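You operate a simulated robot arm through the tools that you are given. There is no shell and no other tool.

Carry out the task below with a simulated two-armed robot. There is one attempt and no reset: what you move stays moved.

TASK
Mash the beans, stir the oil streaks in and cover the pot.
Fine: masher put back; stir with the orange turner, back in its crock after; blue-knob lid. Set down upright: yellow masher.

The check looks at the end state, three seconds after you hand in, the way a careful person would. Anything else that was tipped, shoved, dropped, spilled or broken makes it a failure. A push-on lid holds only when it is set on centred and level and pressed home; a screw cap is set on level and turned clockwise until tight.

THE ROBOT
Two 7-joint arms with fingered hands on one trunk that stands fixed in place. Base frame: the origin is at the foot of the trunk, x ahead of it, y to its left, z up; the work surface is at about z = 760. Lengths are in mm, angles in degrees, forces in N, time in s.
The left shoulder is at [70, 142, 1114], the right one opposite. With the tool pointing down near the work surface each hand reaches from about 380 to 780 mm from the base axis, measured 20 degrees to its own side. Payload 3.6 kg a hand.
Tool frame (each hand has its own): the origin (TCP) lies between the finger pads and is the grasp point; the fingertips stand 25 mm ahead of it; z points along the fingers, y is the line along which they close. Largest opening 88 mm; the body of the gripper starts 29 mm behind the TCP. The gripper is a hand of 5 fingers: y runs from the thumb to the fingers, the wrist lies at [-13, -97, -162] in the tool frame, and closing takes about 1.5 s.
Orientation is told as [roll, pitch, yaw] about the base's x, y, z axes, in that order, counted from this pose: with the fingers straight down and the wrist toward the robot, the tool's x, y and z point along [0, 1, 0], [1, 0, 0] and [0, 0, -1] of the base frame.

THE INTERFACE
- The arms move only by the tool nudge_tool. It takes "left_increments", "right_increments" or both (then of equal length, played together; a hand with none holds still); each is a list of rows, each an object (a shift or turn left out is 0, a gripper value left out holds the last) with "slide": the shift along the base's x, y, z in m, a list of three; "delta_rot": the turn, a rotation vector about the base's x, y, z in degrees, a list of three. In form: [{"slide": [x, y, z], "delta_rot": [rx, ry, rz]}, ...]. A call has 1 to 20 rows; each row shifts and turns the commanded pose from where the row before left it. "left_hand" and "right_hand" are, for a hand that has rows, the opening, from 0 (shut) to 1 (fully open), set as the call begins (left out, the last holds). Each row takes 0.2 s and may step no farther than 50 mm and 8.6 degrees from the row before; otherwise, or with a gripper value out of range, the whole call is refused. A pose out of reach is approached as far as the arm can. The call stops where the force on the tool passes 90 N (or 10 N more than at its start, if that is more) or the arm is blocked; 0.2 s more then pass. The fingers move at their own pace (about 72 mm/s each) and stop on an object; they squeeze with about 29 N. The grip force told is the motor's: it shows also when the fingers shut on nothing. Time passes only in rows, and 0.2 s behind the last, so rows that do not move let the fingers close. The reply holds the time, the measured pose of the TCP, the force on the tool along the base axes, the opening and the grip force, in the units named above and with some noise, with the torque about the TCP (base axes, N m) and any sound that the robot's microphone picked up.
- Cameras (640 x 400 px; columns grow to the right, rows downward): "scene" is now at [121.1, 48.3, 1337.7]; the picture's right is [0.56, -0.83, 0.00], its down [-0.52, -0.35, -0.78] and it looks along [0.65, 0.43, -0.63] (base axes); focal length 286 px, centre (320, 200). "left" rides on the left gripper at [-59, -79, -105] in its tool frame; the picture's right is [-0.73, -0.32, 0.61], its down [0.62, -0.68, 0.38] and it looks along [0.29, 0.66, 0.70] (tool axes); focal length 234 px, centre (320, 200). "right" rides on the right gripper at [59, -79, -105] in its tool frame; the picture's right is [-0.73, 0.32, -0.61], its down [-0.62, -0.68, 0.38] and it looks along [-0.29, 0.66, 0.70] (tool axes); focal length 234 px, centre (320, 200). There is no depth. A picture from a camera that has moved, and an enlarged one, comes with that camera's place and axes in the base frame and with its lens.
- grab_frame(camera): a new picture of that camera. It takes no simulated time.
- lift_body(by): slides the trunk up (or, below 0, down) by that many mm; the arms and the scene camera ride with it, the base frame stays. It gives what a move gives, with no picture.
- set_fingers(index, middle, ring, little, thumb_bend, thumb_turn, hand): sets how far each is bent, from 0 (flat) to 1 (curled in); at 0.3 the hand is open as for a grip, at 0.7 the pads meet at the TCP. One left out holds its place. A second passes; each finger stops where it meets its share of the squeeze, and holds until it gets a number again. A gripper value or a shape takes the hand back. It gives what a move gives, with no picture; readings hold the bend of each and the force on index, middle, ring, little, thumb and palm. thumb_turn goes from beside the hand (0) to across from the fingers (1), as for a grip.
- grasp_type(shape, hand): the hand has 5 fingers and takes this shape, open, in about a second: jaw (thumb against the fingers, like two jaws); tri (thumb and two fingers); tip (a fingertip pinch); poke (one finger out to press); point (the index stretched); flat (the hand flat); cup (the hand cupped); fist (a fist). The gripper value then closes the fingers along that shape, each until it touches; the sizes above hold for jaw. It gives what a move gives, with no picture.
- turn_head(pan, tilt): turns the head with the scene camera to pan (to the left, within 86 degrees either way) and tilt (down, from -29 to 69), counted from straight ahead of the robot. It gives what a move gives.
- enlarge(camera, box): a new picture of the part [left, top, right, bottom] of that camera's present view, enlarged. It takes no simulated time.
- hand_in(): hands the job in; it is judged then, once.

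Nothing tells you positions but the pictures and the camera data. Unless the task says otherwise, let go and move clear before handing in.

The tools are called after ">>>" by a JSON object that holds its "fn" and its "kwargs". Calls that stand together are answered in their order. nudge_tool: Moves the arms, as the interface text tells. Its arguments: {"type":"object","properties":{"left_increments":{"type":"array"},"left_hand":{"type":"number"},"right_increments":{"type":"array"},"right_hand":{"type":"number"}},"required":[]} The other tools are called the same way: lift_body (by) slides the trunk up or down; grasp_type (shape, hand) gives the hand a shape; set_fingers (index, middle, ring, little, thumb_bend, thumb_turn, hand) moves the fingers one by one; turn_head (pan, tilt) turns the head that bears the scene camera; grab_frame (camera) takes a picture; enlarge (camera, box) takes an enlarged picture of a part of a camera's view; hand_in () hands the job in.

At the start:

```text
t: 0.0
left_eef_pos: [347.5, 453.0, 1119.5]
left_tcp_rot: [0.0, 0.0, -0.1]
left_force: [0.2, -0.2, -0.8]
left_torque: [-0.01, 0.01, -0.03]
left_grip_width: 87.7
left_gripper_force: 0.0
left_shape: jaw
left_bend: [0.3, 0.3, 0.3, 0.3, 0.3, 0.98]
left_finger forces: [0.0, 0.1, 0.0, 0.0, 0.1, 0.0]
right_eef_pos: [519.5, 70.4, 1162.0]
right_tcp_rot: [0.0, -0.1, -0.1]
right_force: [0.3, -0.2, -0.1]
right_torque: [0.04, -0.02, 0.01]
right_grip_width: 87.7
right_gripper_force: 0.2
right_shape: jaw
right_bend: [0.3, 0.3, 0.3, 0.3, 0.3, 0.98]
right_finger forces: [0.1, 0.0, 0.0, 0.0, 0.0, 0.1]
trunk travel left (down, up): [-650.0, 290.0]
head pan, tilt: [33.8, 39.0]
```

scene: 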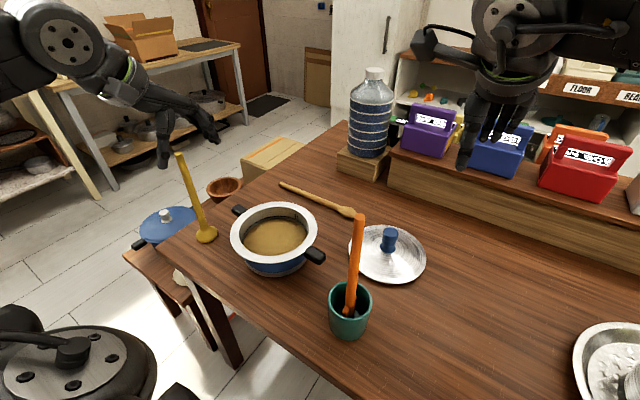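
right: 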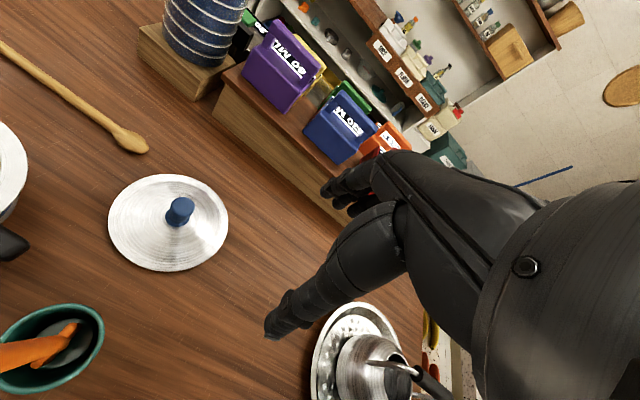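
left: 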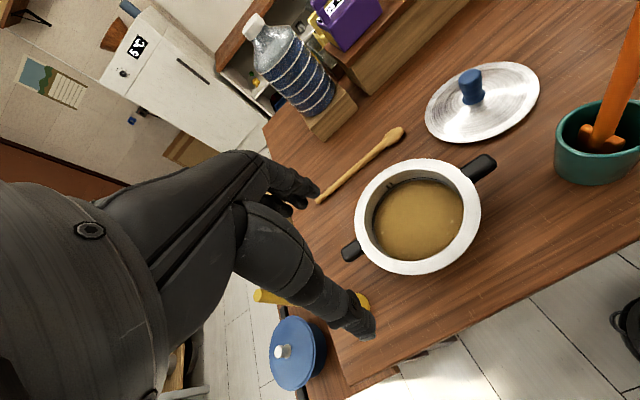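

I see a table with a blue pot of beans, a yellow masher standing upright at the left, a teal crock holding an orange turner, a blue-knob lid, and a wooden spoon. I'll take closer looks first to locate each thing.

>>> {"fn": "enlarge", "kwargs": {"camera": "scene", "box": [120, 130, 280, 290]}}

>>> {"fn": "enlarge", "kwargs": {"camera": "scene", "box": [220, 180, 440, 350]}}

>>> {"fn": "enlarge", "kwargs": {"camera": "left", "box": [230, 130, 510, 390]}}

>>> {"fn": "enlarge", "kwargs": {"camera": "left", "box": [420, 0, 640, 200]}}

```text
2.50 times, centred on (200, 210) of scene
camera zoom: at [121.1, 48.3, 1337.7], right [0.56, -0.83, 0.0], down [-0.52, -0.35, -0.78], along [0.65, 0.43, -0.63], focal length 715 px, centre (620, 175)
```

zoom: 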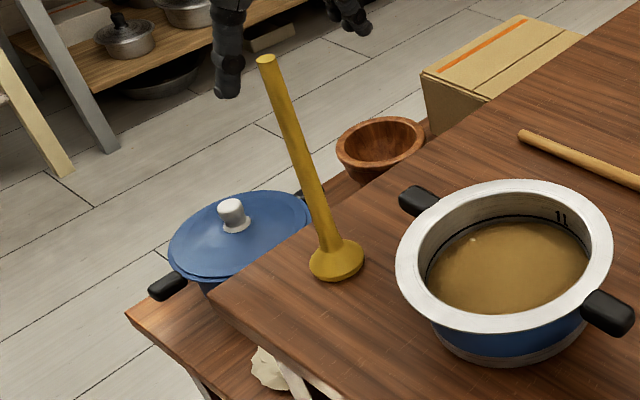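

```text
2.35 times, centred on (330, 265) of scene
camera zoom: at [121.1, 48.3, 1337.7], right [0.56, -0.83, 0.0], down [-0.52, -0.35, -0.78], along [0.65, 0.43, -0.63], focal length 673 px, centre (296, 47)
```

zoom: 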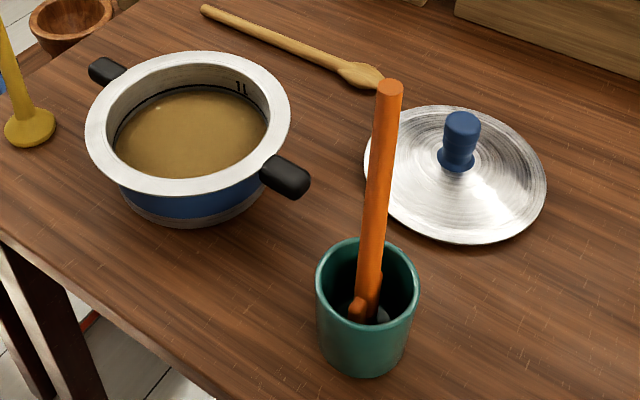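

```text
1.54 times, centred on (370, 260) of left
camera zoom: at [270.7, 394.7, 1224.3], right [-0.32, -0.73, -0.61], down [-0.68, 0.62, -0.38], along [0.66, 0.29, -0.7], focal length 360 px, centre (243, 108)
```

zoom: 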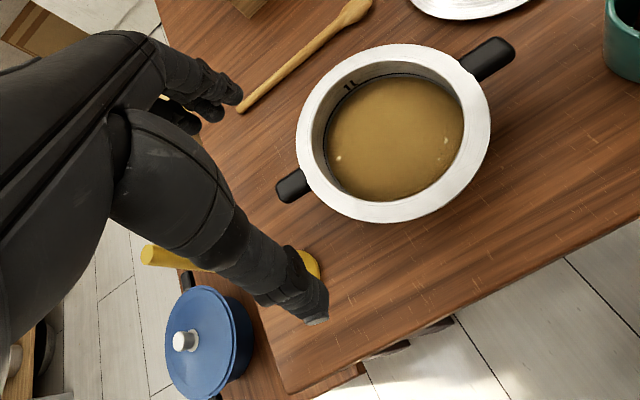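

```text
2.00 times, centred on (530, 100) of left
camera zoom: at [270.7, 394.7, 1224.3], right [-0.32, -0.73, -0.61], down [-0.68, 0.62, -0.38], along [0.66, 0.29, -0.7], focal length 468 px, centre (-100, 400)
```

zoom: 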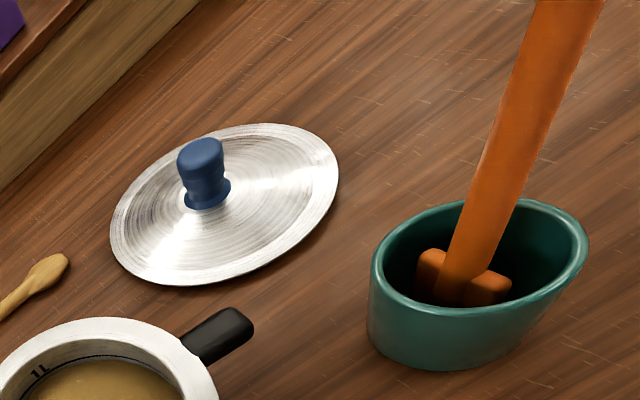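

The masher stands near (405, 612) with its top at about z 1022. The pot is centred near (455, 405) with its rim at about z 852, the crock near (405, 168) and the lid near (620, 173). I'll look closer at the beans and turn the head to check the rest.

>>> {"fn": "enlarge", "kwargs": {"camera": "scene", "box": [225, 190, 330, 280]}}

>>> {"fn": "enlarge", "kwargs": {"camera": "scene", "box": [310, 200, 400, 350]}}

>>> {"fn": "turn_head", "kwargs": {"pan": 25, "tilt": 55}}

>>> {"fn": "grab_frame", "kwargs": {"camera": "scene"}}

```text
4.44 times, centred on (278, 235) of scene
camera zoom: at [121.1, 48.3, 1337.7], right [0.56, -0.83, 0.0], down [-0.52, -0.35, -0.78], along [0.65, 0.43, -0.63], focal length 1271 px, centre (509, 44)
```

zoom: 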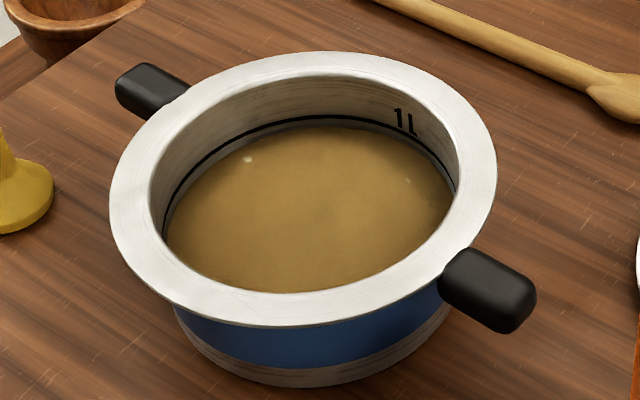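

```text
2.67 times, centred on (355, 275) of scene
camera zoom: at [121.1, 48.3, 1337.7], right [0.56, -0.83, 0.0], down [-0.52, -0.35, -0.78], along [0.65, 0.43, -0.63], focal length 762 px, centre (227, 0)
```

zoom: 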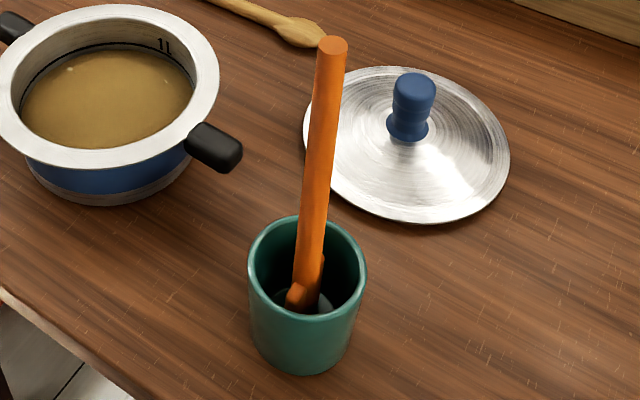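

```text
t: 0.8
left_eef_pos: [348.6, 454.2, 1120.1]
left_tcp_rot: [-0.1, 0.0, -0.1]
left_force: [-0.1, -0.3, 0.4]
left_torque: [0.02, -0.02, -0.01]
left_grip_width: 87.8
left_gripper_force: 0.0
left_shape: jaw
left_bend: [0.3, 0.3, 0.3, 0.3, 0.3, 0.98]
left_finger forces: [0.0, 0.1, 0.1, 0.0, 0.1, 0.0]
right_eef_pos: [519.4, 70.5, 1163.2]
right_tcp_rot: [-0.1, 0.0, 0.1]
right_force: [-1.2, -0.6, 0.4]
right_torque: [0.01, -0.01, 0.0]
right_grip_width: 87.8
right_gripper_force: 0.1
right_shape: jaw
right_bend: [0.3, 0.3, 0.3, 0.3, 0.3, 0.98]
right_finger forces: [0.1, 0.0, 0.1, 0.0, 0.0, 0.0]
trunk travel left (down, up): [-650.0, 290.0]
head pan, tilt: [25.0, 55.0]
```

```text
taken
camera scene: at [115.2, 31.2, 1315.6], right [0.42, -0.91, 0.0], down [-0.74, -0.35, -0.57], along [0.52, 0.24, -0.82], focal length 286 px, centre (320, 200)
```

scene: 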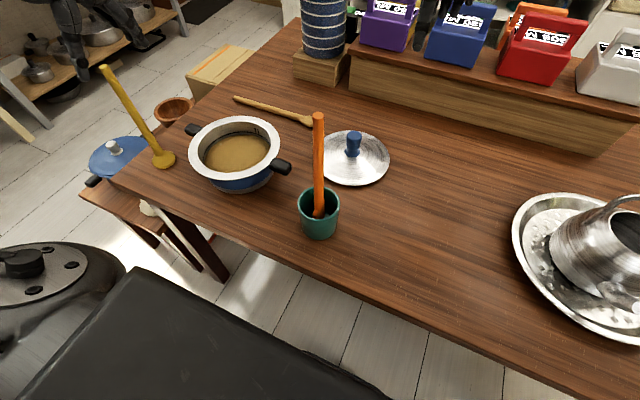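

The beans look like a thick brown mass below the 1 L line. I'll bring the left hand above the masher's handle first, fingers straight down.

>>> {"fn": "nudge_tool", "kwargs": {"left_increments": [{"slide": [0.01, 0.028, 0.002]}, {"slide": [0.01, 0.028, 0.002]}, {"slide": [0.01, 0.028, 0.002]}, {"slide": [0.01, 0.028, 0.002]}, {"slide": [0.01, 0.028, 0.002]}, {"slide": [0.0064, 0.0178, 0]}, {"slide": [0, 0, 0]}], "left_hand": 1}}

>>> {"fn": "turn_head", "kwargs": {"pan": 45, "tilt": 35}}

>>> {"fn": "grab_frame", "kwargs": {"camera": "scene"}}

>>> {"fn": "grab_frame", "kwargs": {"camera": "left"}}

```text
t: 2.4
left_eef_pos: [404.8, 611.6, 1129.6]
left_tcp_rot: [0.0, 0.0, -0.1]
left_force: [0.2, -0.7, -0.3]
left_torque: [-0.01, 0.0, 0.0]
left_grip_width: 87.9
left_gripper_force: 0.0
left_shape: jaw
left_bend: [0.3, 0.3, 0.3, 0.3, 0.3, 0.98]
left_finger forces: [0.0, 0.0, 0.0, 0.0, 0.0, 0.0]
right_eef_pos: [519.6, 71.8, 1163.9]
right_tcp_rot: [0.0, 0.0, 0.0]
right_force: [-0.9, -0.3, -0.9]
right_torque: [-0.01, 0.01, -0.02]
right_grip_width: 87.8
right_gripper_force: 0.1
right_shape: jaw
right_bend: [0.3, 0.3, 0.3, 0.3, 0.3, 0.98]
right_finger forces: [0.0, 0.0, 0.0, 0.1, 0.0, 0.0]
trunk travel left (down, up): [-650.0, 290.0]
head pan, tilt: [25.0, 55.0]
```

```text
t: 3.2
left_eef_pos: [404.0, 611.5, 1129.1]
left_tcp_rot: [0.1, 0.0, 0.0]
left_force: [-0.6, -0.3, -0.1]
left_torque: [-0.01, 0.0, 0.0]
left_grip_width: 87.7
left_gripper_force: 0.1
left_shape: jaw
left_bend: [0.3, 0.3, 0.3, 0.3, 0.3, 0.98]
left_finger forces: [0.0, 0.1, 0.1, 0.1, 0.0, 0.0]
right_eef_pos: [519.6, 70.7, 1163.2]
right_tcp_rot: [0.0, 0.1, 0.1]
right_force: [-0.4, -0.3, -0.2]
right_torque: [-0.02, -0.03, 0.01]
right_grip_width: 87.7
right_gripper_force: 0.0
right_shape: jaw
right_bend: [0.3, 0.3, 0.3, 0.3, 0.3, 0.98]
right_finger forces: [0.0, 0.0, 0.1, 0.1, 0.1, 0.1]
trunk travel left (down, up): [-650.0, 290.0]
head pan, tilt: [45.0, 35.0]
```

```text
taken
camera scene: at [112.2, 62.9, 1343.7], right [0.71, -0.71, 0.0], down [-0.41, -0.41, -0.82], along [0.58, 0.58, -0.57], focal length 286 px, centre (320, 200)
```

scene: 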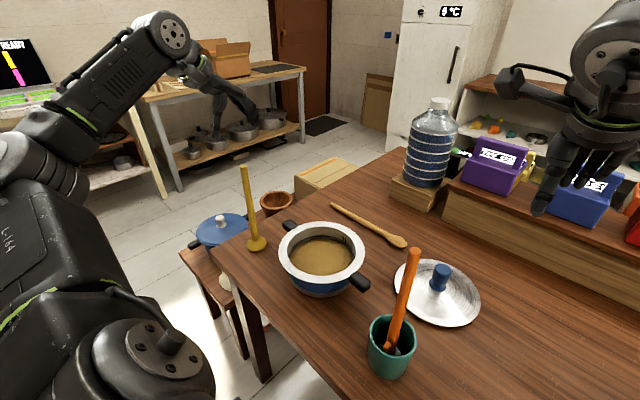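

```text
taken
camera left: at [327.6, 552.5, 1234.0], right [-0.32, -0.73, -0.61], down [-0.68, 0.62, -0.38], along [0.66, 0.29, -0.7], focal length 234 px, centre (320, 200)
```

left: 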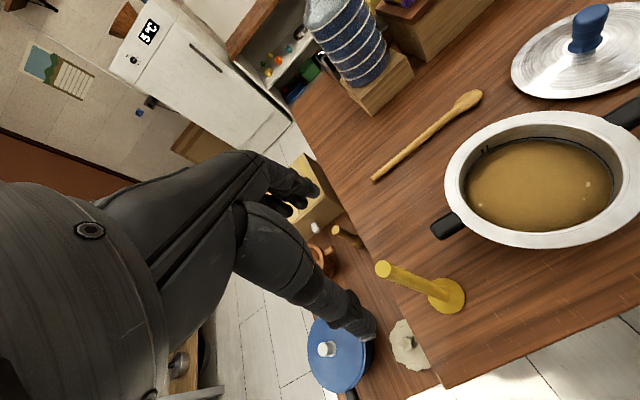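

From the left camera the masher is at (407, 611) with its top at z 1022, so it's right under the hand. I'll lower the hand over the handle.

>>> {"fn": "nudge_tool", "kwargs": {"left_increments": [{"slide": [0.0025, 0, -0.02]}, {"slide": [0, 0, -0.025]}, {"slide": [0, 0, -0.025]}, {"slide": [0, 0, -0.025]}, {"slide": [0, 0, -0.02]}, {"slide": [0, 0, -0.012]}, {"slide": [0, 0, 0]}]}}

>>> {"fn": "grab_frame", "kwargs": {"camera": "left"}}

>>> {"fn": "enlarge", "kwargs": {"camera": "scene", "box": [160, 90, 320, 270]}}

```text
t: 4.8
left_eef_pos: [406.4, 611.0, 1002.6]
left_tcp_rot: [0.0, 0.1, -0.1]
left_force: [-0.6, 0.1, -1.2]
left_torque: [0.01, 0.03, -0.01]
left_grip_width: 87.7
left_gripper_force: 0.1
left_shape: jaw
left_bend: [0.3, 0.3, 0.3, 0.3, 0.3, 0.98]
left_finger forces: [0.0, 0.0, 0.0, 0.0, 0.0, 0.0]
right_eef_pos: [519.0, 70.9, 1163.1]
right_tcp_rot: [-0.1, -0.1, 0.0]
right_force: [0.4, -1.0, -0.4]
right_torque: [0.01, 0.0, 0.01]
right_grip_width: 87.6
right_gripper_force: 0.0
right_shape: jaw
right_bend: [0.3, 0.3, 0.3, 0.3, 0.3, 0.98]
right_finger forces: [0.0, 0.0, 0.1, 0.1, 0.1, 0.1]
trunk travel left (down, up): [-650.0, 290.0]
head pan, tilt: [45.0, 35.0]
```

```text
taken
camera left: at [329.1, 552.2, 1106.8], right [-0.32, -0.73, -0.61], down [-0.68, 0.62, -0.38], along [0.66, 0.29, -0.7], focal length 234 px, centre (320, 200)
```

left: 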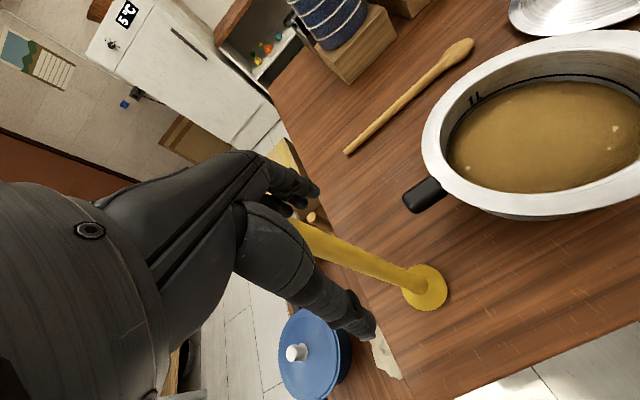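

```text
2.22 times, centred on (240, 180) of scene
camera zoom: at [112.1, 62.9, 1343.8], right [0.71, -0.71, 0.0], down [-0.41, -0.41, -0.82], along [0.58, 0.58, -0.57], focal length 635 px, centre (498, 244)
```

zoom: 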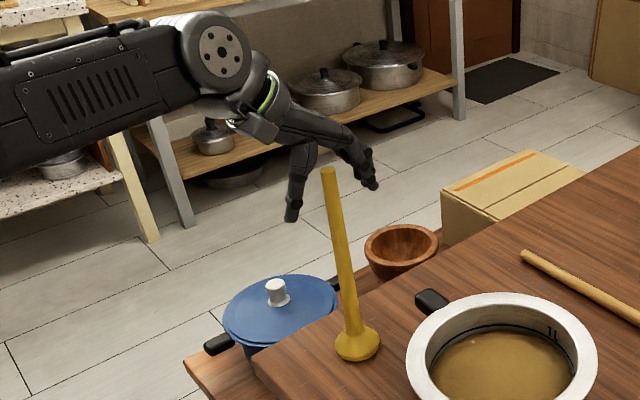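

The handle stands between thumb and fingers. I'll go down a little more and close.

>>> {"fn": "nudge_tool", "kwargs": {"left_increments": [{"slide": [0.001, 0, -0.005]}, {"slide": [0, 0, 0]}]}}

>>> {"fn": "nudge_tool", "kwargs": {"left_increments": [{"slide": [0, 0, 0]}, {"slide": [0, 0, 0]}, {"slide": [0, 0, 0]}, {"slide": [0, 0, 0]}, {"slide": [0, 0, 0]}, {"slide": [0, 0, 0]}, {"slide": [0, 0, 0]}, {"slide": [0, 0, 0]}, {"slide": [0, 0, 0]}], "left_hand": 0}}

>>> {"fn": "grab_frame", "kwargs": {"camera": "left"}}

>>> {"fn": "enlarge", "kwargs": {"camera": "scene", "box": [160, 90, 320, 270]}}

```text
t: 5.4
left_eef_pos: [407.7, 610.8, 997.2]
left_tcp_rot: [0.0, 0.0, -0.1]
left_force: [-0.1, 0.7, -1.2]
left_torque: [0.01, 0.0, 0.03]
left_grip_width: 87.6
left_gripper_force: 0.1
left_shape: jaw
left_bend: [0.3, 0.3, 0.3, 0.3, 0.3, 0.98]
left_finger forces: [0.1, 0.0, 0.0, 0.0, 0.0, 0.1]
right_eef_pos: [519.6, 70.1, 1162.0]
right_tcp_rot: [0.1, 0.0, 0.0]
right_force: [-0.3, 0.0, 1.0]
right_torque: [-0.01, 0.0, 0.03]
right_grip_width: 87.7
right_gripper_force: 0.0
right_shape: jaw
right_bend: [0.3, 0.3, 0.3, 0.3, 0.3, 0.98]
right_finger forces: [0.0, 0.0, 0.1, 0.0, 0.0, 0.1]
trunk travel left (down, up): [-650.0, 290.0]
head pan, tilt: [45.0, 35.0]
```

```text
t: 7.4
left_eef_pos: [408.6, 610.0, 996.9]
left_tcp_rot: [0.0, -0.1, -0.1]
left_force: [0.5, 0.7, 1.1]
left_torque: [0.01, -0.07, 0.02]
left_grip_width: 11.9
left_gripper_force: 29.5
left_shape: jaw
left_bend: [0.72, 0.6, 0.7, 0.7, 0.75, 1.0]
left_finger forces: [12.2, 11.3, 0.0, 0.0, 22.6, 0.0]
right_eef_pos: [519.5, 69.6, 1163.0]
right_tcp_rot: [0.0, 0.0, 0.0]
right_force: [-0.5, 0.2, 0.7]
right_torque: [-0.03, 0.0, 0.01]
right_grip_width: 87.4
right_gripper_force: 0.1
right_shape: jaw
right_bend: [0.3, 0.3, 0.3, 0.3, 0.3, 0.98]
right_finger forces: [0.0, 0.0, 0.0, 0.1, 0.1, 0.1]
trunk travel left (down, up): [-650.0, 290.0]
head pan, tilt: [45.0, 35.0]
```

```text
taken
camera left: at [330.5, 552.1, 1101.8], right [-0.32, -0.73, -0.61], down [-0.68, 0.62, -0.38], along [0.66, 0.29, -0.7], focal length 234 px, centre (320, 200)
```

left: 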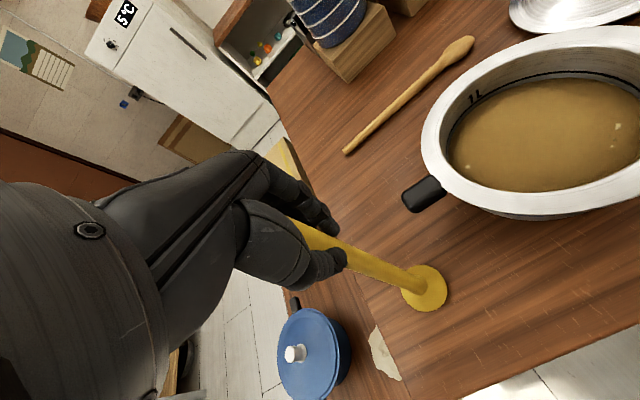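

```text
2.22 times, centred on (240, 180) of scene
camera zoom: at [112.2, 63.1, 1343.8], right [0.71, -0.71, 0.0], down [-0.41, -0.41, -0.82], along [0.58, 0.58, -0.57], focal length 635 px, centre (498, 244)
```

zoom: 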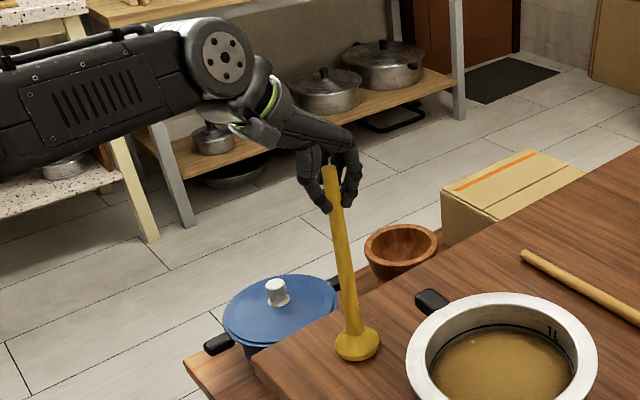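

The masher is held between thumb, index and middle. I'll lift it gently and check that it hangs straight.

>>> {"fn": "nudge_tool", "kwargs": {"left_increments": [{"slide": [0, 0, 0.01]}, {"slide": [0, 0, 0.02]}, {"slide": [0, 0, 0.03]}, {"slide": [0, 0, 0.03]}, {"slide": [0, 0, 0.03]}, {"slide": [0, 0, 0.015]}, {"slide": [0, 0, 0]}]}}

>>> {"fn": "grab_frame", "kwargs": {"camera": "left"}}

>>> {"fn": "grab_frame", "kwargs": {"camera": "scene"}}

```text
t: 9.0
left_eef_pos: [409.0, 610.9, 1132.8]
left_tcp_rot: [0.0, 0.0, -0.1]
left_force: [-0.4, 0.4, -1.3]
left_torque: [0.01, 0.03, -0.01]
left_grip_width: 11.3
left_gripper_force: 29.6
left_shape: jaw
left_bend: [0.72, 0.59, 0.7, 0.7, 0.77, 1.0]
left_finger forces: [11.8, 12.3, 0.1, 0.0, 20.2, 0.0]
right_eef_pos: [520.2, 70.8, 1163.1]
right_tcp_rot: [0.0, 0.1, 0.0]
right_force: [0.7, 0.1, -0.4]
right_torque: [0.0, -0.01, -0.04]
right_grip_width: 87.5
right_gripper_force: 0.1
right_shape: jaw
right_bend: [0.3, 0.3, 0.3, 0.3, 0.3, 0.98]
right_finger forces: [0.0, 0.0, 0.0, 0.0, 0.1, 0.0]
trunk travel left (down, up): [-650.0, 290.0]
head pan, tilt: [45.0, 35.0]
```

```text
taken
camera left: at [330.7, 552.7, 1237.2], right [-0.32, -0.73, -0.61], down [-0.68, 0.62, -0.38], along [0.66, 0.29, -0.7], focal length 234 px, centre (320, 200)
```

left: 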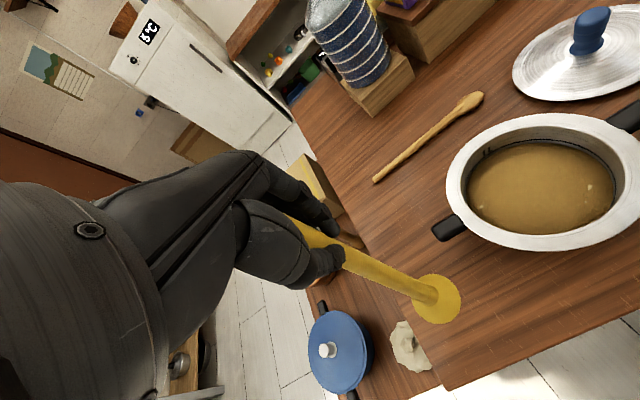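

```text
taken
camera scene: at [112.4, 63.4, 1343.7], right [0.71, -0.71, 0.0], down [-0.41, -0.41, -0.82], along [0.58, 0.58, -0.57], focal length 286 px, centre (320, 200)
```

scene: 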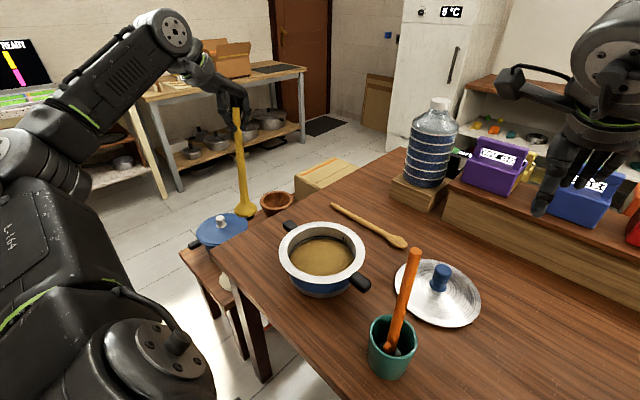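

The masher hangs about 4° off plumb, foot toward the robot. I'll correct with a small pitch turn while carrying it over the pot at a safe height.

>>> {"fn": "nudge_tool", "kwargs": {"left_increments": [{"slide": [0.006, -0.025, 0.002], "delta_rot": [0, -1, 0]}, {"slide": [0.006, -0.025, 0.002], "delta_rot": [0, -1, 0]}, {"slide": [0.006, -0.025, 0.001], "delta_rot": [0, -1, 0]}, {"slide": [0.006, -0.025, 0], "delta_rot": [0, -1, 0]}, {"slide": [0.006, -0.025, 0]}, {"slide": [0.006, -0.025, 0]}, {"slide": [0.006, -0.025, 0]}, {"slide": [0.004, -0.025, 0]}, {"slide": [0, 0, 0]}]}}

>>> {"fn": "grab_frame", "kwargs": {"camera": "left"}}

>>> {"fn": "grab_frame", "kwargs": {"camera": "scene"}}

```text
t: 11.0
left_eef_pos: [454.5, 411.6, 1136.4]
left_tcp_rot: [0.1, -4.0, -0.1]
left_force: [-0.5, 0.3, -0.5]
left_torque: [0.0, 0.02, 0.02]
left_grip_width: 11.4
left_gripper_force: 28.9
left_shape: jaw
left_bend: [0.73, 0.57, 0.7, 0.7, 0.79, 1.0]
left_finger forces: [0.3, 13.0, 1.6, 0.0, 0.0, 0.1]
right_eef_pos: [519.4, 70.7, 1164.1]
right_tcp_rot: [0.0, 0.0, -0.1]
right_force: [0.3, 0.3, 0.0]
right_torque: [0.03, 0.03, 0.0]
right_grip_width: 87.6
right_gripper_force: 0.0
right_shape: jaw
right_bend: [0.3, 0.3, 0.3, 0.3, 0.3, 0.98]
right_finger forces: [0.1, 0.0, 0.1, 0.1, 0.0, 0.0]
trunk travel left (down, up): [-650.0, 290.0]
head pan, tilt: [45.0, 35.0]
```

```text
taken
camera left: at [369.5, 352.9, 1236.4], right [-0.28, -0.73, -0.63], down [-0.65, 0.62, -0.43], along [0.7, 0.29, -0.65], focal length 234 px, centre (320, 200)
```

left: 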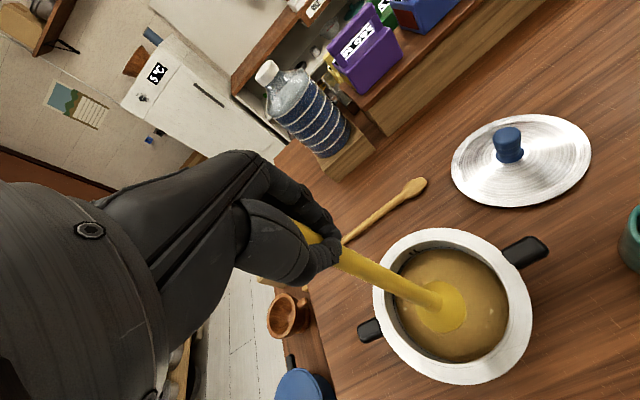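

```text
taken
camera scene: at [112.2, 63.7, 1343.7], right [0.71, -0.71, 0.0], down [-0.41, -0.41, -0.82], along [0.58, 0.58, -0.57], focal length 286 px, centre (320, 200)
```

scene: 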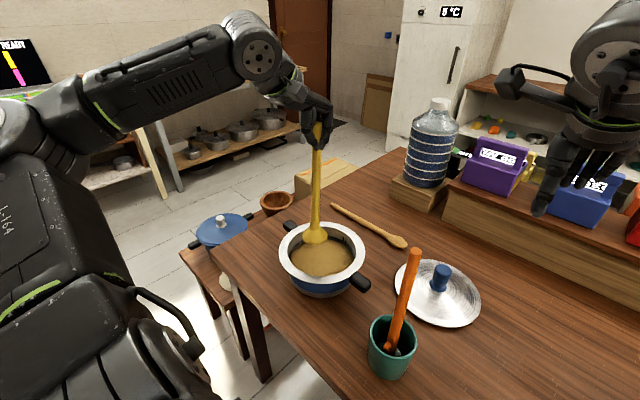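

The masher is over the pot but the finger forces changed, so I want to look at the grip before going on.

>>> {"fn": "enlarge", "kwargs": {"camera": "scene", "box": [260, 70, 380, 300]}}

>>> {"fn": "enlarge", "kwargs": {"camera": "left", "box": [220, 140, 560, 390]}}

>>> {"fn": "grab_frame", "kwargs": {"camera": "right"}}

```text
1.74 times, centred on (320, 185) of scene
camera zoom: at [112.2, 63.7, 1343.7], right [0.71, -0.71, 0.0], down [-0.41, -0.41, -0.82], along [0.58, 0.58, -0.57], focal length 497 px, centre (320, 226)
```

zoom: 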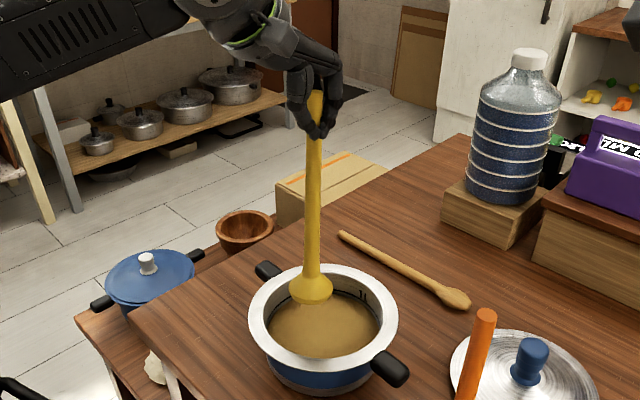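

```text
1.60 times, centred on (390, 265) of left
camera zoom: at [369.5, 352.9, 1236.4], right [-0.28, -0.73, -0.63], down [-0.65, 0.62, -0.43], along [0.7, 0.29, -0.65], focal length 375 px, centre (208, 96)
```

zoom: 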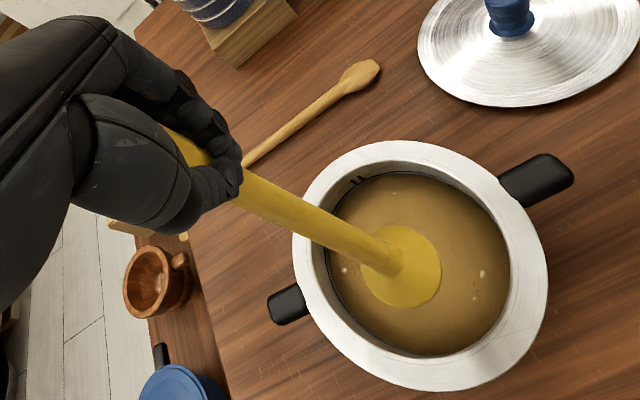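

```text
taken
camera right: at [440.6, 128.3, 1268.8], right [0.32, -0.73, 0.61], down [-0.68, -0.62, -0.38], along [0.66, -0.29, -0.7], focal length 234 px, centre (320, 200)
```

right: 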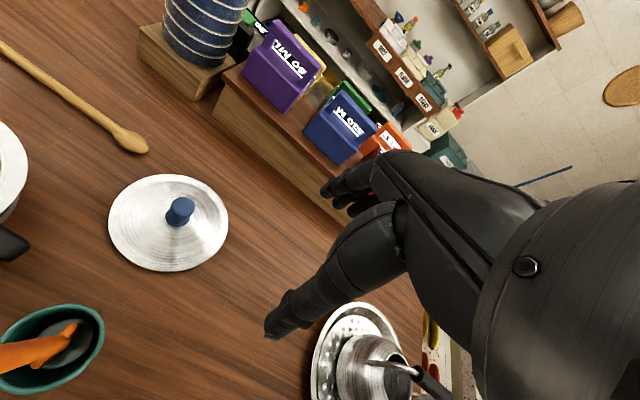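

The masher is upright above the beans. I'll hold still a moment to re-read the grip.

>>> {"fn": "nudge_tool", "kwargs": {"left_increments": [{"slide": [0, 0, 0]}, {"slide": [0, 0, 0]}, {"slide": [0, 0, 0]}]}}

>>> {"fn": "enlarge", "kwargs": {"camera": "scene", "box": [285, 85, 345, 145]}}

```text
t: 11.8
left_eef_pos: [454.1, 410.4, 1138.4]
left_tcp_rot: [0.0, -4.0, -0.1]
left_force: [0.4, -0.2, -0.8]
left_torque: [0.01, -0.01, 0.0]
left_grip_width: 11.0
left_gripper_force: 28.4
left_shape: jaw
left_bend: [0.73, 0.57, 0.7, 0.7, 0.79, 1.0]
left_finger forces: [0.3, 13.1, 1.7, 0.1, 0.1, 0.0]
right_eef_pos: [520.3, 70.7, 1163.3]
right_tcp_rot: [0.0, 0.1, 0.0]
right_force: [1.0, -1.0, 0.5]
right_torque: [-0.02, 0.0, 0.02]
right_grip_width: 87.9
right_gripper_force: 0.1
right_shape: jaw
right_bend: [0.3, 0.3, 0.3, 0.3, 0.3, 0.98]
right_finger forces: [0.0, 0.1, 0.0, 0.1, 0.1, 0.1]
trunk travel left (down, up): [-650.0, 290.0]
head pan, tilt: [45.0, 35.0]
```

```text
6.67 times, centred on (315, 115) of scene
camera zoom: at [112.3, 62.9, 1343.8], right [0.71, -0.71, 0.0], down [-0.41, -0.41, -0.82], along [0.58, 0.58, -0.57], focal length 1906 px, centre (353, 767)
```

zoom: 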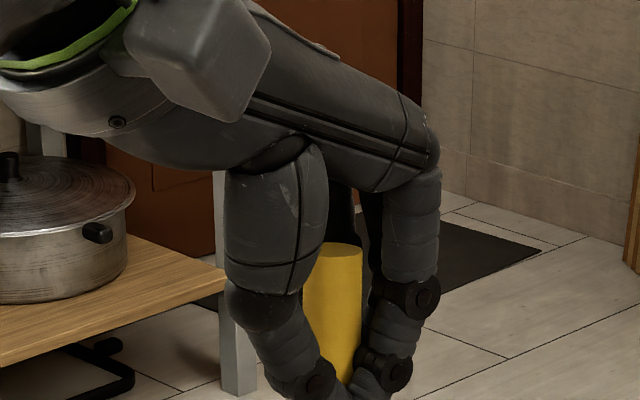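

The masher is loosely caged but upright, with its foot about over the pot's middle. I'll lower it slowly into the pot, watching the force.

>>> {"fn": "nudge_tool", "kwargs": {"left_increments": [{"slide": [0.003, 0, -0.02]}, {"slide": [0.003, 0, -0.02]}, {"slide": [0, 0, -0.015]}, {"slide": [0, 0, -0.015]}, {"slide": [0, 0, -0.01]}, {"slide": [0, 0, 0]}]}}

>>> {"fn": "grab_frame", "kwargs": {"camera": "left"}}

>>> {"fn": "enlarge", "kwargs": {"camera": "scene", "box": [260, 70, 380, 300]}}

```text
t: 13.2
left_eef_pos: [460.9, 412.1, 1057.3]
left_tcp_rot: [-0.1, -4.0, -0.1]
left_force: [0.0, -0.4, -1.3]
left_torque: [0.03, 0.0, -0.03]
left_grip_width: 11.3
left_gripper_force: 29.2
left_shape: jaw
left_bend: [0.73, 0.57, 0.7, 0.7, 0.79, 1.0]
left_finger forces: [0.2, 12.6, 2.0, 0.0, 0.0, 0.1]
right_eef_pos: [520.0, 70.9, 1164.1]
right_tcp_rot: [0.0, 0.0, 0.0]
right_force: [0.3, -0.4, 0.2]
right_torque: [-0.03, 0.02, -0.02]
right_grip_width: 87.7
right_gripper_force: 0.0
right_shape: jaw
right_bend: [0.3, 0.3, 0.3, 0.3, 0.3, 0.98]
right_finger forces: [0.0, 0.0, 0.1, 0.0, 0.0, 0.0]
trunk travel left (down, up): [-650.0, 290.0]
head pan, tilt: [45.0, 35.0]
```

```text
taken
camera left: at [375.9, 352.9, 1155.9], right [-0.28, -0.73, -0.63], down [-0.65, 0.62, -0.43], along [0.7, 0.29, -0.65], focal length 234 px, centre (320, 200)
```

left: 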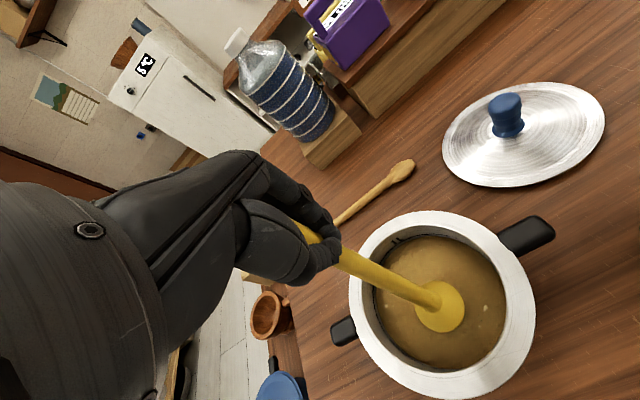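

```text
1.74 times, centred on (320, 185) of scene
camera zoom: at [112.5, 63.3, 1343.7], right [0.71, -0.71, 0.0], down [-0.41, -0.41, -0.82], along [0.58, 0.58, -0.57], focal length 497 px, centre (320, 226)
```

zoom: 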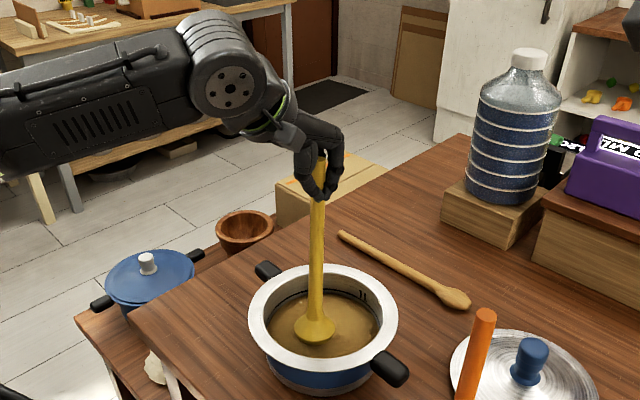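

The foot is inside the rim just above the beans. I'll push it down slowly.

>>> {"fn": "nudge_tool", "kwargs": {"left_increments": [{"slide": [0, -0.002, -0.01]}, {"slide": [0, 0, -0.01]}, {"slide": [0, 0, -0.01]}, {"slide": [0, 0, -0.008]}, {"slide": [0, 0, 0]}]}}

>>> {"fn": "grab_frame", "kwargs": {"camera": "left"}}

>>> {"fn": "enlarge", "kwargs": {"camera": "scene", "box": [260, 70, 380, 300]}}

```text
t: 14.4
left_eef_pos: [460.5, 409.3, 1021.2]
left_tcp_rot: [-0.1, -4.0, -0.1]
left_force: [0.2, -1.1, -0.3]
left_torque: [0.03, 0.0, -0.03]
left_grip_width: 11.2
left_gripper_force: 29.2
left_shape: jaw
left_bend: [0.73, 0.57, 0.7, 0.7, 0.79, 1.0]
left_finger forces: [0.2, 12.2, 2.3, 0.0, 0.0, 0.0]
right_eef_pos: [519.5, 69.4, 1162.4]
right_tcp_rot: [0.0, -0.1, 0.1]
right_force: [-0.1, -0.1, 0.2]
right_torque: [-0.02, -0.01, -0.02]
right_grip_width: 87.6
right_gripper_force: 0.2
right_shape: jaw
right_bend: [0.3, 0.3, 0.3, 0.3, 0.3, 0.98]
right_finger forces: [0.0, 0.1, 0.1, 0.0, 0.0, 0.1]
trunk travel left (down, up): [-650.0, 290.0]
head pan, tilt: [45.0, 35.0]
```

```text
taken
camera left: at [375.5, 350.6, 1118.4], right [-0.28, -0.73, -0.63], down [-0.65, 0.62, -0.43], along [0.7, 0.29, -0.65], focal length 234 px, centre (320, 200)
```

left: 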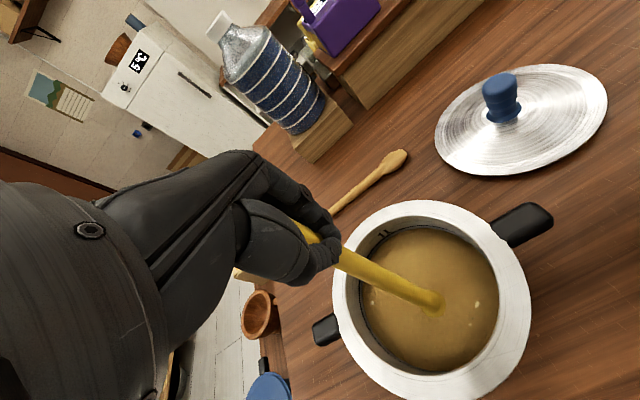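

```text
1.74 times, centred on (320, 185) of scene
camera zoom: at [112.3, 63.0, 1343.8], right [0.71, -0.71, 0.0], down [-0.41, -0.41, -0.82], along [0.58, 0.58, -0.57], focal length 497 px, centre (320, 226)
```

zoom: 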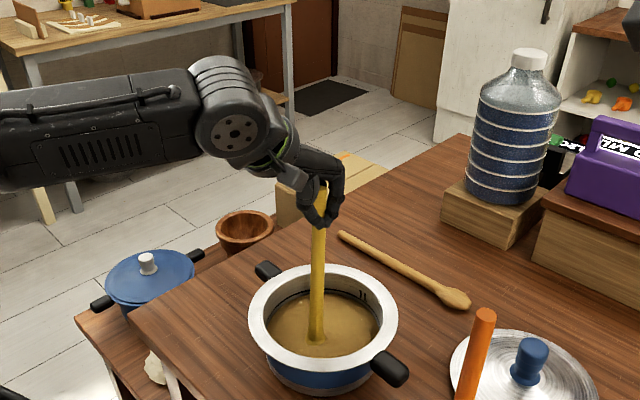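

The foot is submerged and the beans give little resistance. I'll continue down until I feel the bottom.

>>> {"fn": "nudge_tool", "kwargs": {"left_increments": [{"slide": [0, 0, -0.006]}, {"slide": [0, 0, -0.005]}, {"slide": [0, 0, -0.004]}, {"slide": [0, 0, -0.003]}, {"slide": [0, 0, 0]}]}}

>>> {"fn": "enlarge", "kwargs": {"camera": "scene", "box": [260, 70, 380, 300]}}

```text
t: 15.6
left_eef_pos: [459.9, 408.0, 1002.3]
left_tcp_rot: [0.0, -4.1, -0.1]
left_force: [-0.7, 0.1, 6.2]
left_torque: [0.01, -0.03, 0.03]
left_grip_width: 11.5
left_gripper_force: 28.4
left_shape: jaw
left_bend: [0.73, 0.57, 0.7, 0.7, 0.79, 1.0]
left_finger forces: [0.1, 12.4, 2.4, 0.0, 0.1, 0.1]
right_eef_pos: [518.3, 68.8, 1164.4]
right_tcp_rot: [-0.1, -0.1, 0.0]
right_force: [0.0, -0.8, 0.3]
right_torque: [0.01, 0.03, 0.01]
right_grip_width: 88.1
right_gripper_force: 0.1
right_shape: jaw
right_bend: [0.3, 0.3, 0.3, 0.3, 0.3, 0.98]
right_finger forces: [0.0, 0.0, 0.0, 0.0, 0.1, 0.0]
trunk travel left (down, up): [-650.0, 290.0]
head pan, tilt: [45.0, 35.0]
```

```text
1.74 times, centred on (320, 185) of scene
camera zoom: at [111.4, 62.3, 1344.0], right [0.71, -0.71, 0.0], down [-0.41, -0.41, -0.82], along [0.58, 0.58, -0.57], focal length 497 px, centre (320, 226)
```

zoom: 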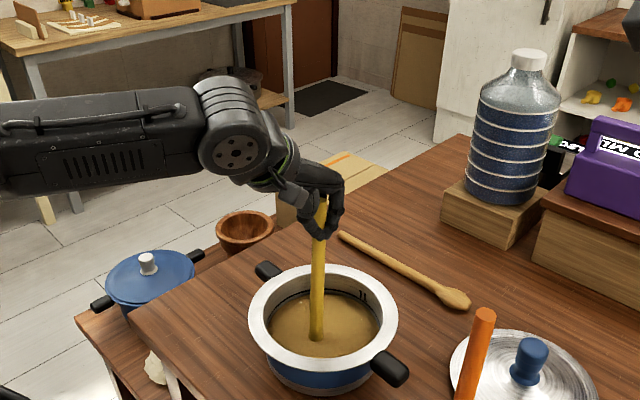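

I feel about 6 N now. I'll press a few mm more to see whether that's the beans or the bottom.

>>> {"fn": "nudge_tool", "kwargs": {"left_increments": [{"slide": [0, 0, -0.002]}, {"slide": [0, 0, -0.002]}, {"slide": [0, 0, 0]}]}}

>>> {"fn": "grab_frame", "kwargs": {"camera": "left"}}

>>> {"fn": "enlarge", "kwargs": {"camera": "scene", "box": [285, 110, 355, 180]}}

```text
t: 16.4
left_eef_pos: [458.2, 407.0, 999.3]
left_tcp_rot: [0.1, -4.2, 0.0]
left_force: [-0.5, -0.7, 15.5]
left_torque: [0.08, -0.13, 0.0]
left_grip_width: 12.1
left_gripper_force: 28.9
left_shape: jaw
left_bend: [0.73, 0.57, 0.71, 0.7, 0.8, 1.0]
left_finger forces: [0.0, 12.3, 3.9, 0.1, 0.1, 0.0]
right_eef_pos: [517.7, 68.3, 1163.9]
right_tcp_rot: [0.1, -0.1, 0.0]
right_force: [0.2, 0.3, -0.6]
right_torque: [0.0, -0.02, 0.01]
right_grip_width: 87.6
right_gripper_force: 0.0
right_shape: jaw
right_bend: [0.3, 0.3, 0.3, 0.3, 0.3, 0.98]
right_finger forces: [0.1, 0.0, 0.0, 0.0, 0.1, 0.1]
trunk travel left (down, up): [-650.0, 290.0]
head pan, tilt: [45.0, 35.0]
```

```text
taken
camera left: at [373.8, 348.9, 1098.4], right [-0.28, -0.72, -0.63], down [-0.65, 0.63, -0.43], along [0.71, 0.29, -0.65], focal length 234 px, centre (320, 200)
```

left: 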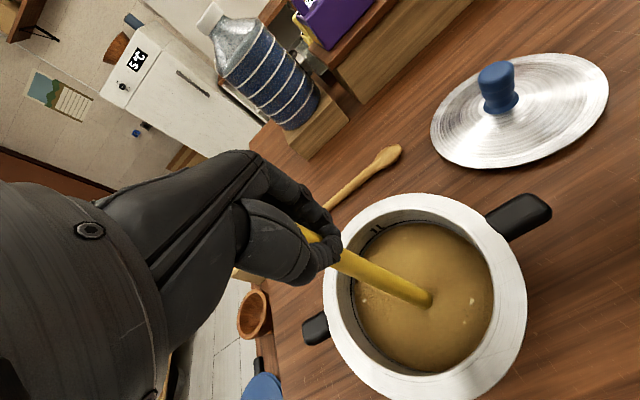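

```text
5.71 times, centred on (320, 145) of scene
camera zoom: at [109.8, 60.9, 1344.2], right [0.71, -0.71, 0.0], down [-0.4, -0.4, -0.82], along [0.58, 0.58, -0.57], focal length 1634 px, centre (320, 514)
```

zoom: 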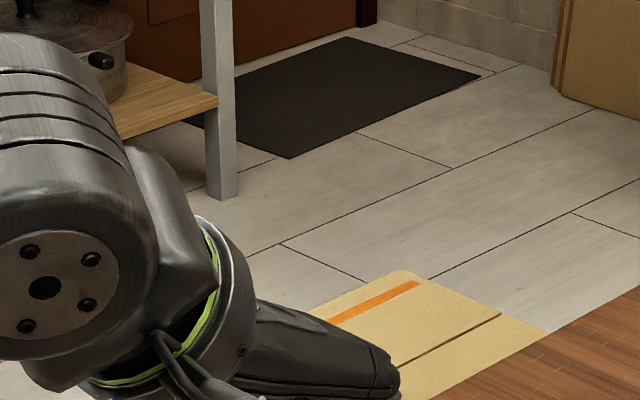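

The foot reaches the bottom with the rod standing well. Now I'll mash around the pot: lift the foot, shift, and press again, starting at the far side.

>>> {"fn": "nudge_tool", "kwargs": {"left_increments": [{"slide": [0, 0, 0.012]}, {"slide": [0, 0, 0.014]}, {"slide": [0, 0, 0.014]}, {"slide": [0.014, 0, 0]}, {"slide": [0.014, 0, 0]}, {"slide": [0.012, 0, 0]}, {"slide": [0, 0, -0.012]}, {"slide": [0, 0, -0.012]}, {"slide": [0, 0, -0.01]}, {"slide": [0, 0, -0.006]}, {"slide": [0, 0, -0.002]}, {"slide": [0, 0, 0]}]}}

>>> {"fn": "grab_frame", "kwargs": {"camera": "left"}}

>>> {"fn": "enlarge", "kwargs": {"camera": "scene", "box": [260, 100, 380, 300]}}

```text
t: 19.0
left_eef_pos: [499.7, 408.3, 998.1]
left_tcp_rot: [0.2, -4.2, -0.1]
left_force: [-0.5, 0.3, 10.8]
left_torque: [0.15, -0.08, -0.04]
left_grip_width: 11.9
left_gripper_force: 29.4
left_shape: jaw
left_bend: [0.72, 0.6, 0.71, 0.7, 0.81, 1.0]
left_finger forces: [0.1, 9.1, 8.4, 0.0, 0.0, 0.1]
right_eef_pos: [517.9, 68.3, 1163.6]
right_tcp_rot: [0.2, -0.1, -0.1]
right_force: [-0.2, 0.4, -0.4]
right_torque: [0.0, -0.02, -0.04]
right_grip_width: 87.8
right_gripper_force: 0.2
right_shape: jaw
right_bend: [0.3, 0.3, 0.3, 0.3, 0.3, 0.98]
right_finger forces: [0.0, 0.0, 0.0, 0.0, 0.1, 0.1]
trunk travel left (down, up): [-650.0, 290.0]
head pan, tilt: [45.0, 35.0]
```

```text
taken
camera left: at [414.4, 349.4, 1096.0], right [-0.28, -0.72, -0.63], down [-0.65, 0.63, -0.43], along [0.71, 0.29, -0.65], focal length 234 px, centre (320, 200)
```

left: 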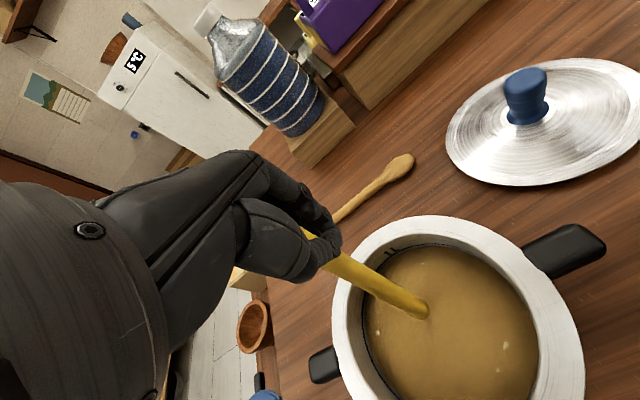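

```text
2.00 times, centred on (320, 200) of scene
camera zoom: at [110.3, 61.6, 1344.1], right [0.71, -0.71, 0.0], down [-0.4, -0.4, -0.82], along [0.58, 0.58, -0.57], focal length 572 px, centre (320, 200)
```

zoom: 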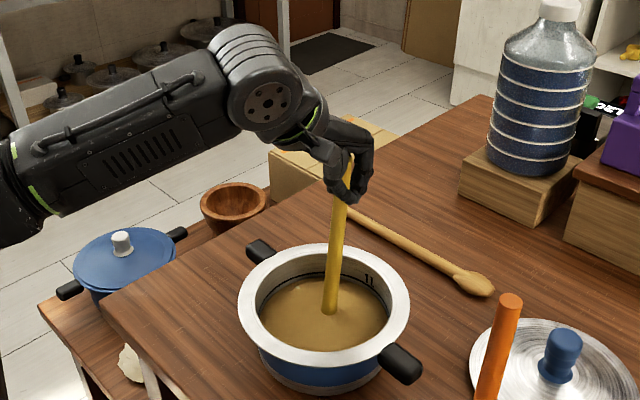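

The grip holds; the rod now sits between middle and ring. I'll keep working round the pot.

>>> {"fn": "nudge_tool", "kwargs": {"left_increments": [{"slide": [0, 0, 0.014]}, {"slide": [0, 0, 0.014]}, {"slide": [0, 0, 0.012]}, {"slide": [-0.008, 0.013, 0]}, {"slide": [-0.008, 0.013, 0]}, {"slide": [-0.004, 0.01, 0]}, {"slide": [0, 0, -0.014]}, {"slide": [0, 0, -0.014]}, {"slide": [0, 0, -0.012]}, {"slide": [0, 0, 0]}, {"slide": [0, 0, 0.014]}, {"slide": [0, 0, 0.014]}, {"slide": [0, 0, 0.012]}, {"slide": [-0.02, 0, 0]}, {"slide": [-0.02, 0, 0]}, {"slide": [0, 0, 0]}, {"slide": [0, 0, -0.014]}, {"slide": [0, 0, -0.014]}, {"slide": [0, 0, -0.012]}, {"slide": [0, 0, 0]}]}}

>>> {"fn": "grab_frame", "kwargs": {"camera": "left"}}

>>> {"fn": "enlarge", "kwargs": {"camera": "scene", "box": [260, 100, 380, 300]}}

```text
t: 23.2
left_eef_pos: [439.4, 445.0, 996.4]
left_tcp_rot: [0.2, -4.2, 0.0]
left_force: [0.9, -0.5, 9.3]
left_torque: [0.07, -0.06, -0.01]
left_grip_width: 11.2
left_gripper_force: 29.4
left_shape: jaw
left_bend: [0.72, 0.61, 0.71, 0.7, 0.81, 1.0]
left_finger forces: [0.0, 8.0, 9.5, 0.0, 0.1, 0.1]
right_eef_pos: [517.7, 67.4, 1163.4]
right_tcp_rot: [0.1, -0.1, 0.0]
right_force: [-0.3, 0.7, 0.4]
right_torque: [0.03, 0.0, 0.0]
right_grip_width: 87.6
right_gripper_force: 0.0
right_shape: jaw
right_bend: [0.3, 0.3, 0.3, 0.3, 0.3, 0.98]
right_finger forces: [0.1, 0.1, 0.0, 0.0, 0.0, 0.0]
trunk travel left (down, up): [-650.0, 290.0]
head pan, tilt: [45.0, 35.0]
```

```text
taken
camera left: at [354.4, 385.2, 1095.6], right [-0.28, -0.72, -0.63], down [-0.65, 0.63, -0.43], along [0.71, 0.29, -0.65], focal length 234 px, centre (320, 200)
```

left: 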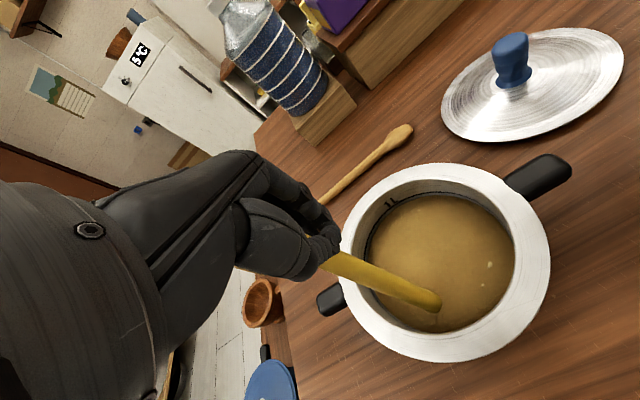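

```text
2.00 times, centred on (320, 200) of scene
camera zoom: at [110.9, 61.6, 1344.2], right [0.71, -0.71, 0.0], down [-0.41, -0.4, -0.82], along [0.58, 0.58, -0.57], focal length 572 px, centre (320, 200)
```

zoom: 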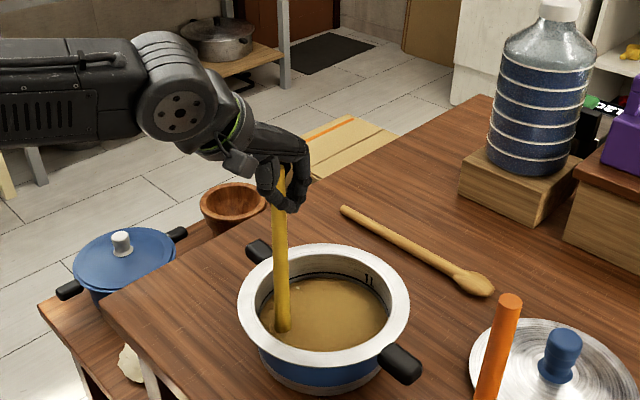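

Mashing goes on steadily at around 10 N; some pale bits remain. I'll press the near-side and right-side spots next, a bit harder.

>>> {"fn": "nudge_tool", "kwargs": {"left_increments": [{"slide": [0, 0, 0.014]}, {"slide": [0, 0, 0.014]}, {"slide": [0, 0, 0.012]}, {"slide": [-0.006, -0.013, 0]}, {"slide": [-0.006, -0.013, 0]}, {"slide": [-0.005, -0.012, 0]}, {"slide": [0, 0, -0.014]}, {"slide": [0, 0, -0.014]}, {"slide": [0, 0, -0.014]}, {"slide": [0, 0, 0]}, {"slide": [0, 0, 0.014]}, {"slide": [0, 0, 0.014]}, {"slide": [0, 0, 0.014]}, {"slide": [0.008, -0.013, 0]}, {"slide": [0.008, -0.013, 0]}, {"slide": [0.006, -0.01, 0]}, {"slide": [0, 0, -0.014]}, {"slide": [0, 0, -0.014]}, {"slide": [0, 0, -0.014]}, {"slide": [0, 0, 0]}]}}

>>> {"fn": "grab_frame", "kwargs": {"camera": "left"}}

>>> {"fn": "enlarge", "kwargs": {"camera": "scene", "box": [260, 100, 380, 300]}}

```text
t: 27.4
left_eef_pos: [444.7, 370.9, 995.7]
left_tcp_rot: [0.0, -4.0, -0.1]
left_force: [0.2, 0.1, 10.3]
left_torque: [0.15, -0.12, -0.02]
left_grip_width: 10.6
left_gripper_force: 28.7
left_shape: jaw
left_bend: [0.72, 0.73, 0.71, 0.7, 0.81, 1.0]
left_finger forces: [0.0, 6.3, 5.2, 0.1, 5.1, 0.0]
right_eef_pos: [518.5, 68.2, 1164.0]
right_tcp_rot: [0.1, 0.1, 0.0]
right_force: [0.4, 1.3, 0.5]
right_torque: [0.02, 0.02, -0.01]
right_grip_width: 87.9
right_gripper_force: 0.1
right_shape: jaw
right_bend: [0.3, 0.3, 0.3, 0.3, 0.3, 0.98]
right_finger forces: [0.0, 0.0, 0.1, 0.1, 0.1, 0.0]
trunk travel left (down, up): [-650.0, 290.0]
head pan, tilt: [45.0, 35.0]
```

```text
taken
camera left: at [359.9, 311.6, 1093.8], right [-0.28, -0.72, -0.63], down [-0.65, 0.63, -0.43], along [0.71, 0.29, -0.65], focal length 234 px, centre (320, 200)
```

left: 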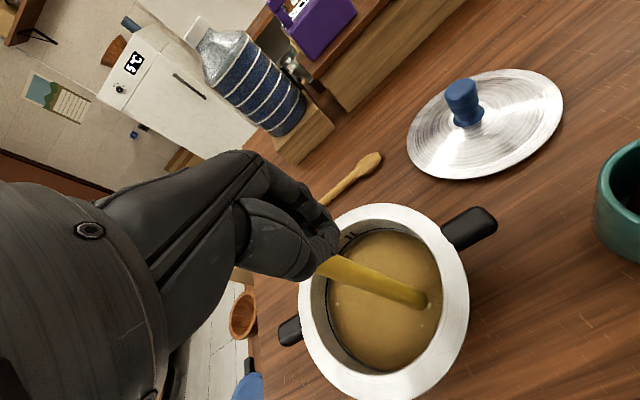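

```text
2.00 times, centred on (320, 200) of scene
camera zoom: at [111.0, 61.7, 1344.1], right [0.71, -0.71, 0.0], down [-0.41, -0.4, -0.82], along [0.58, 0.58, -0.57], focal length 572 px, centre (320, 200)
```

zoom: 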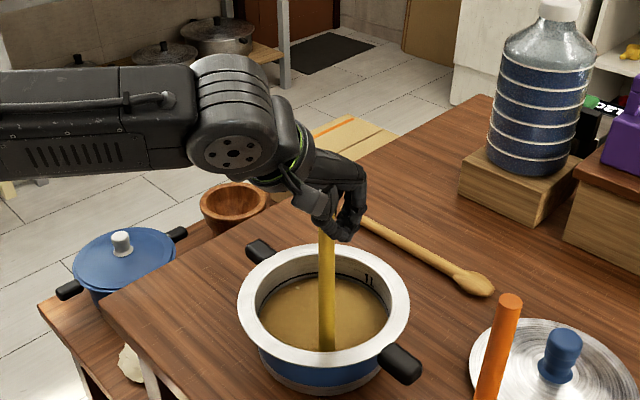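

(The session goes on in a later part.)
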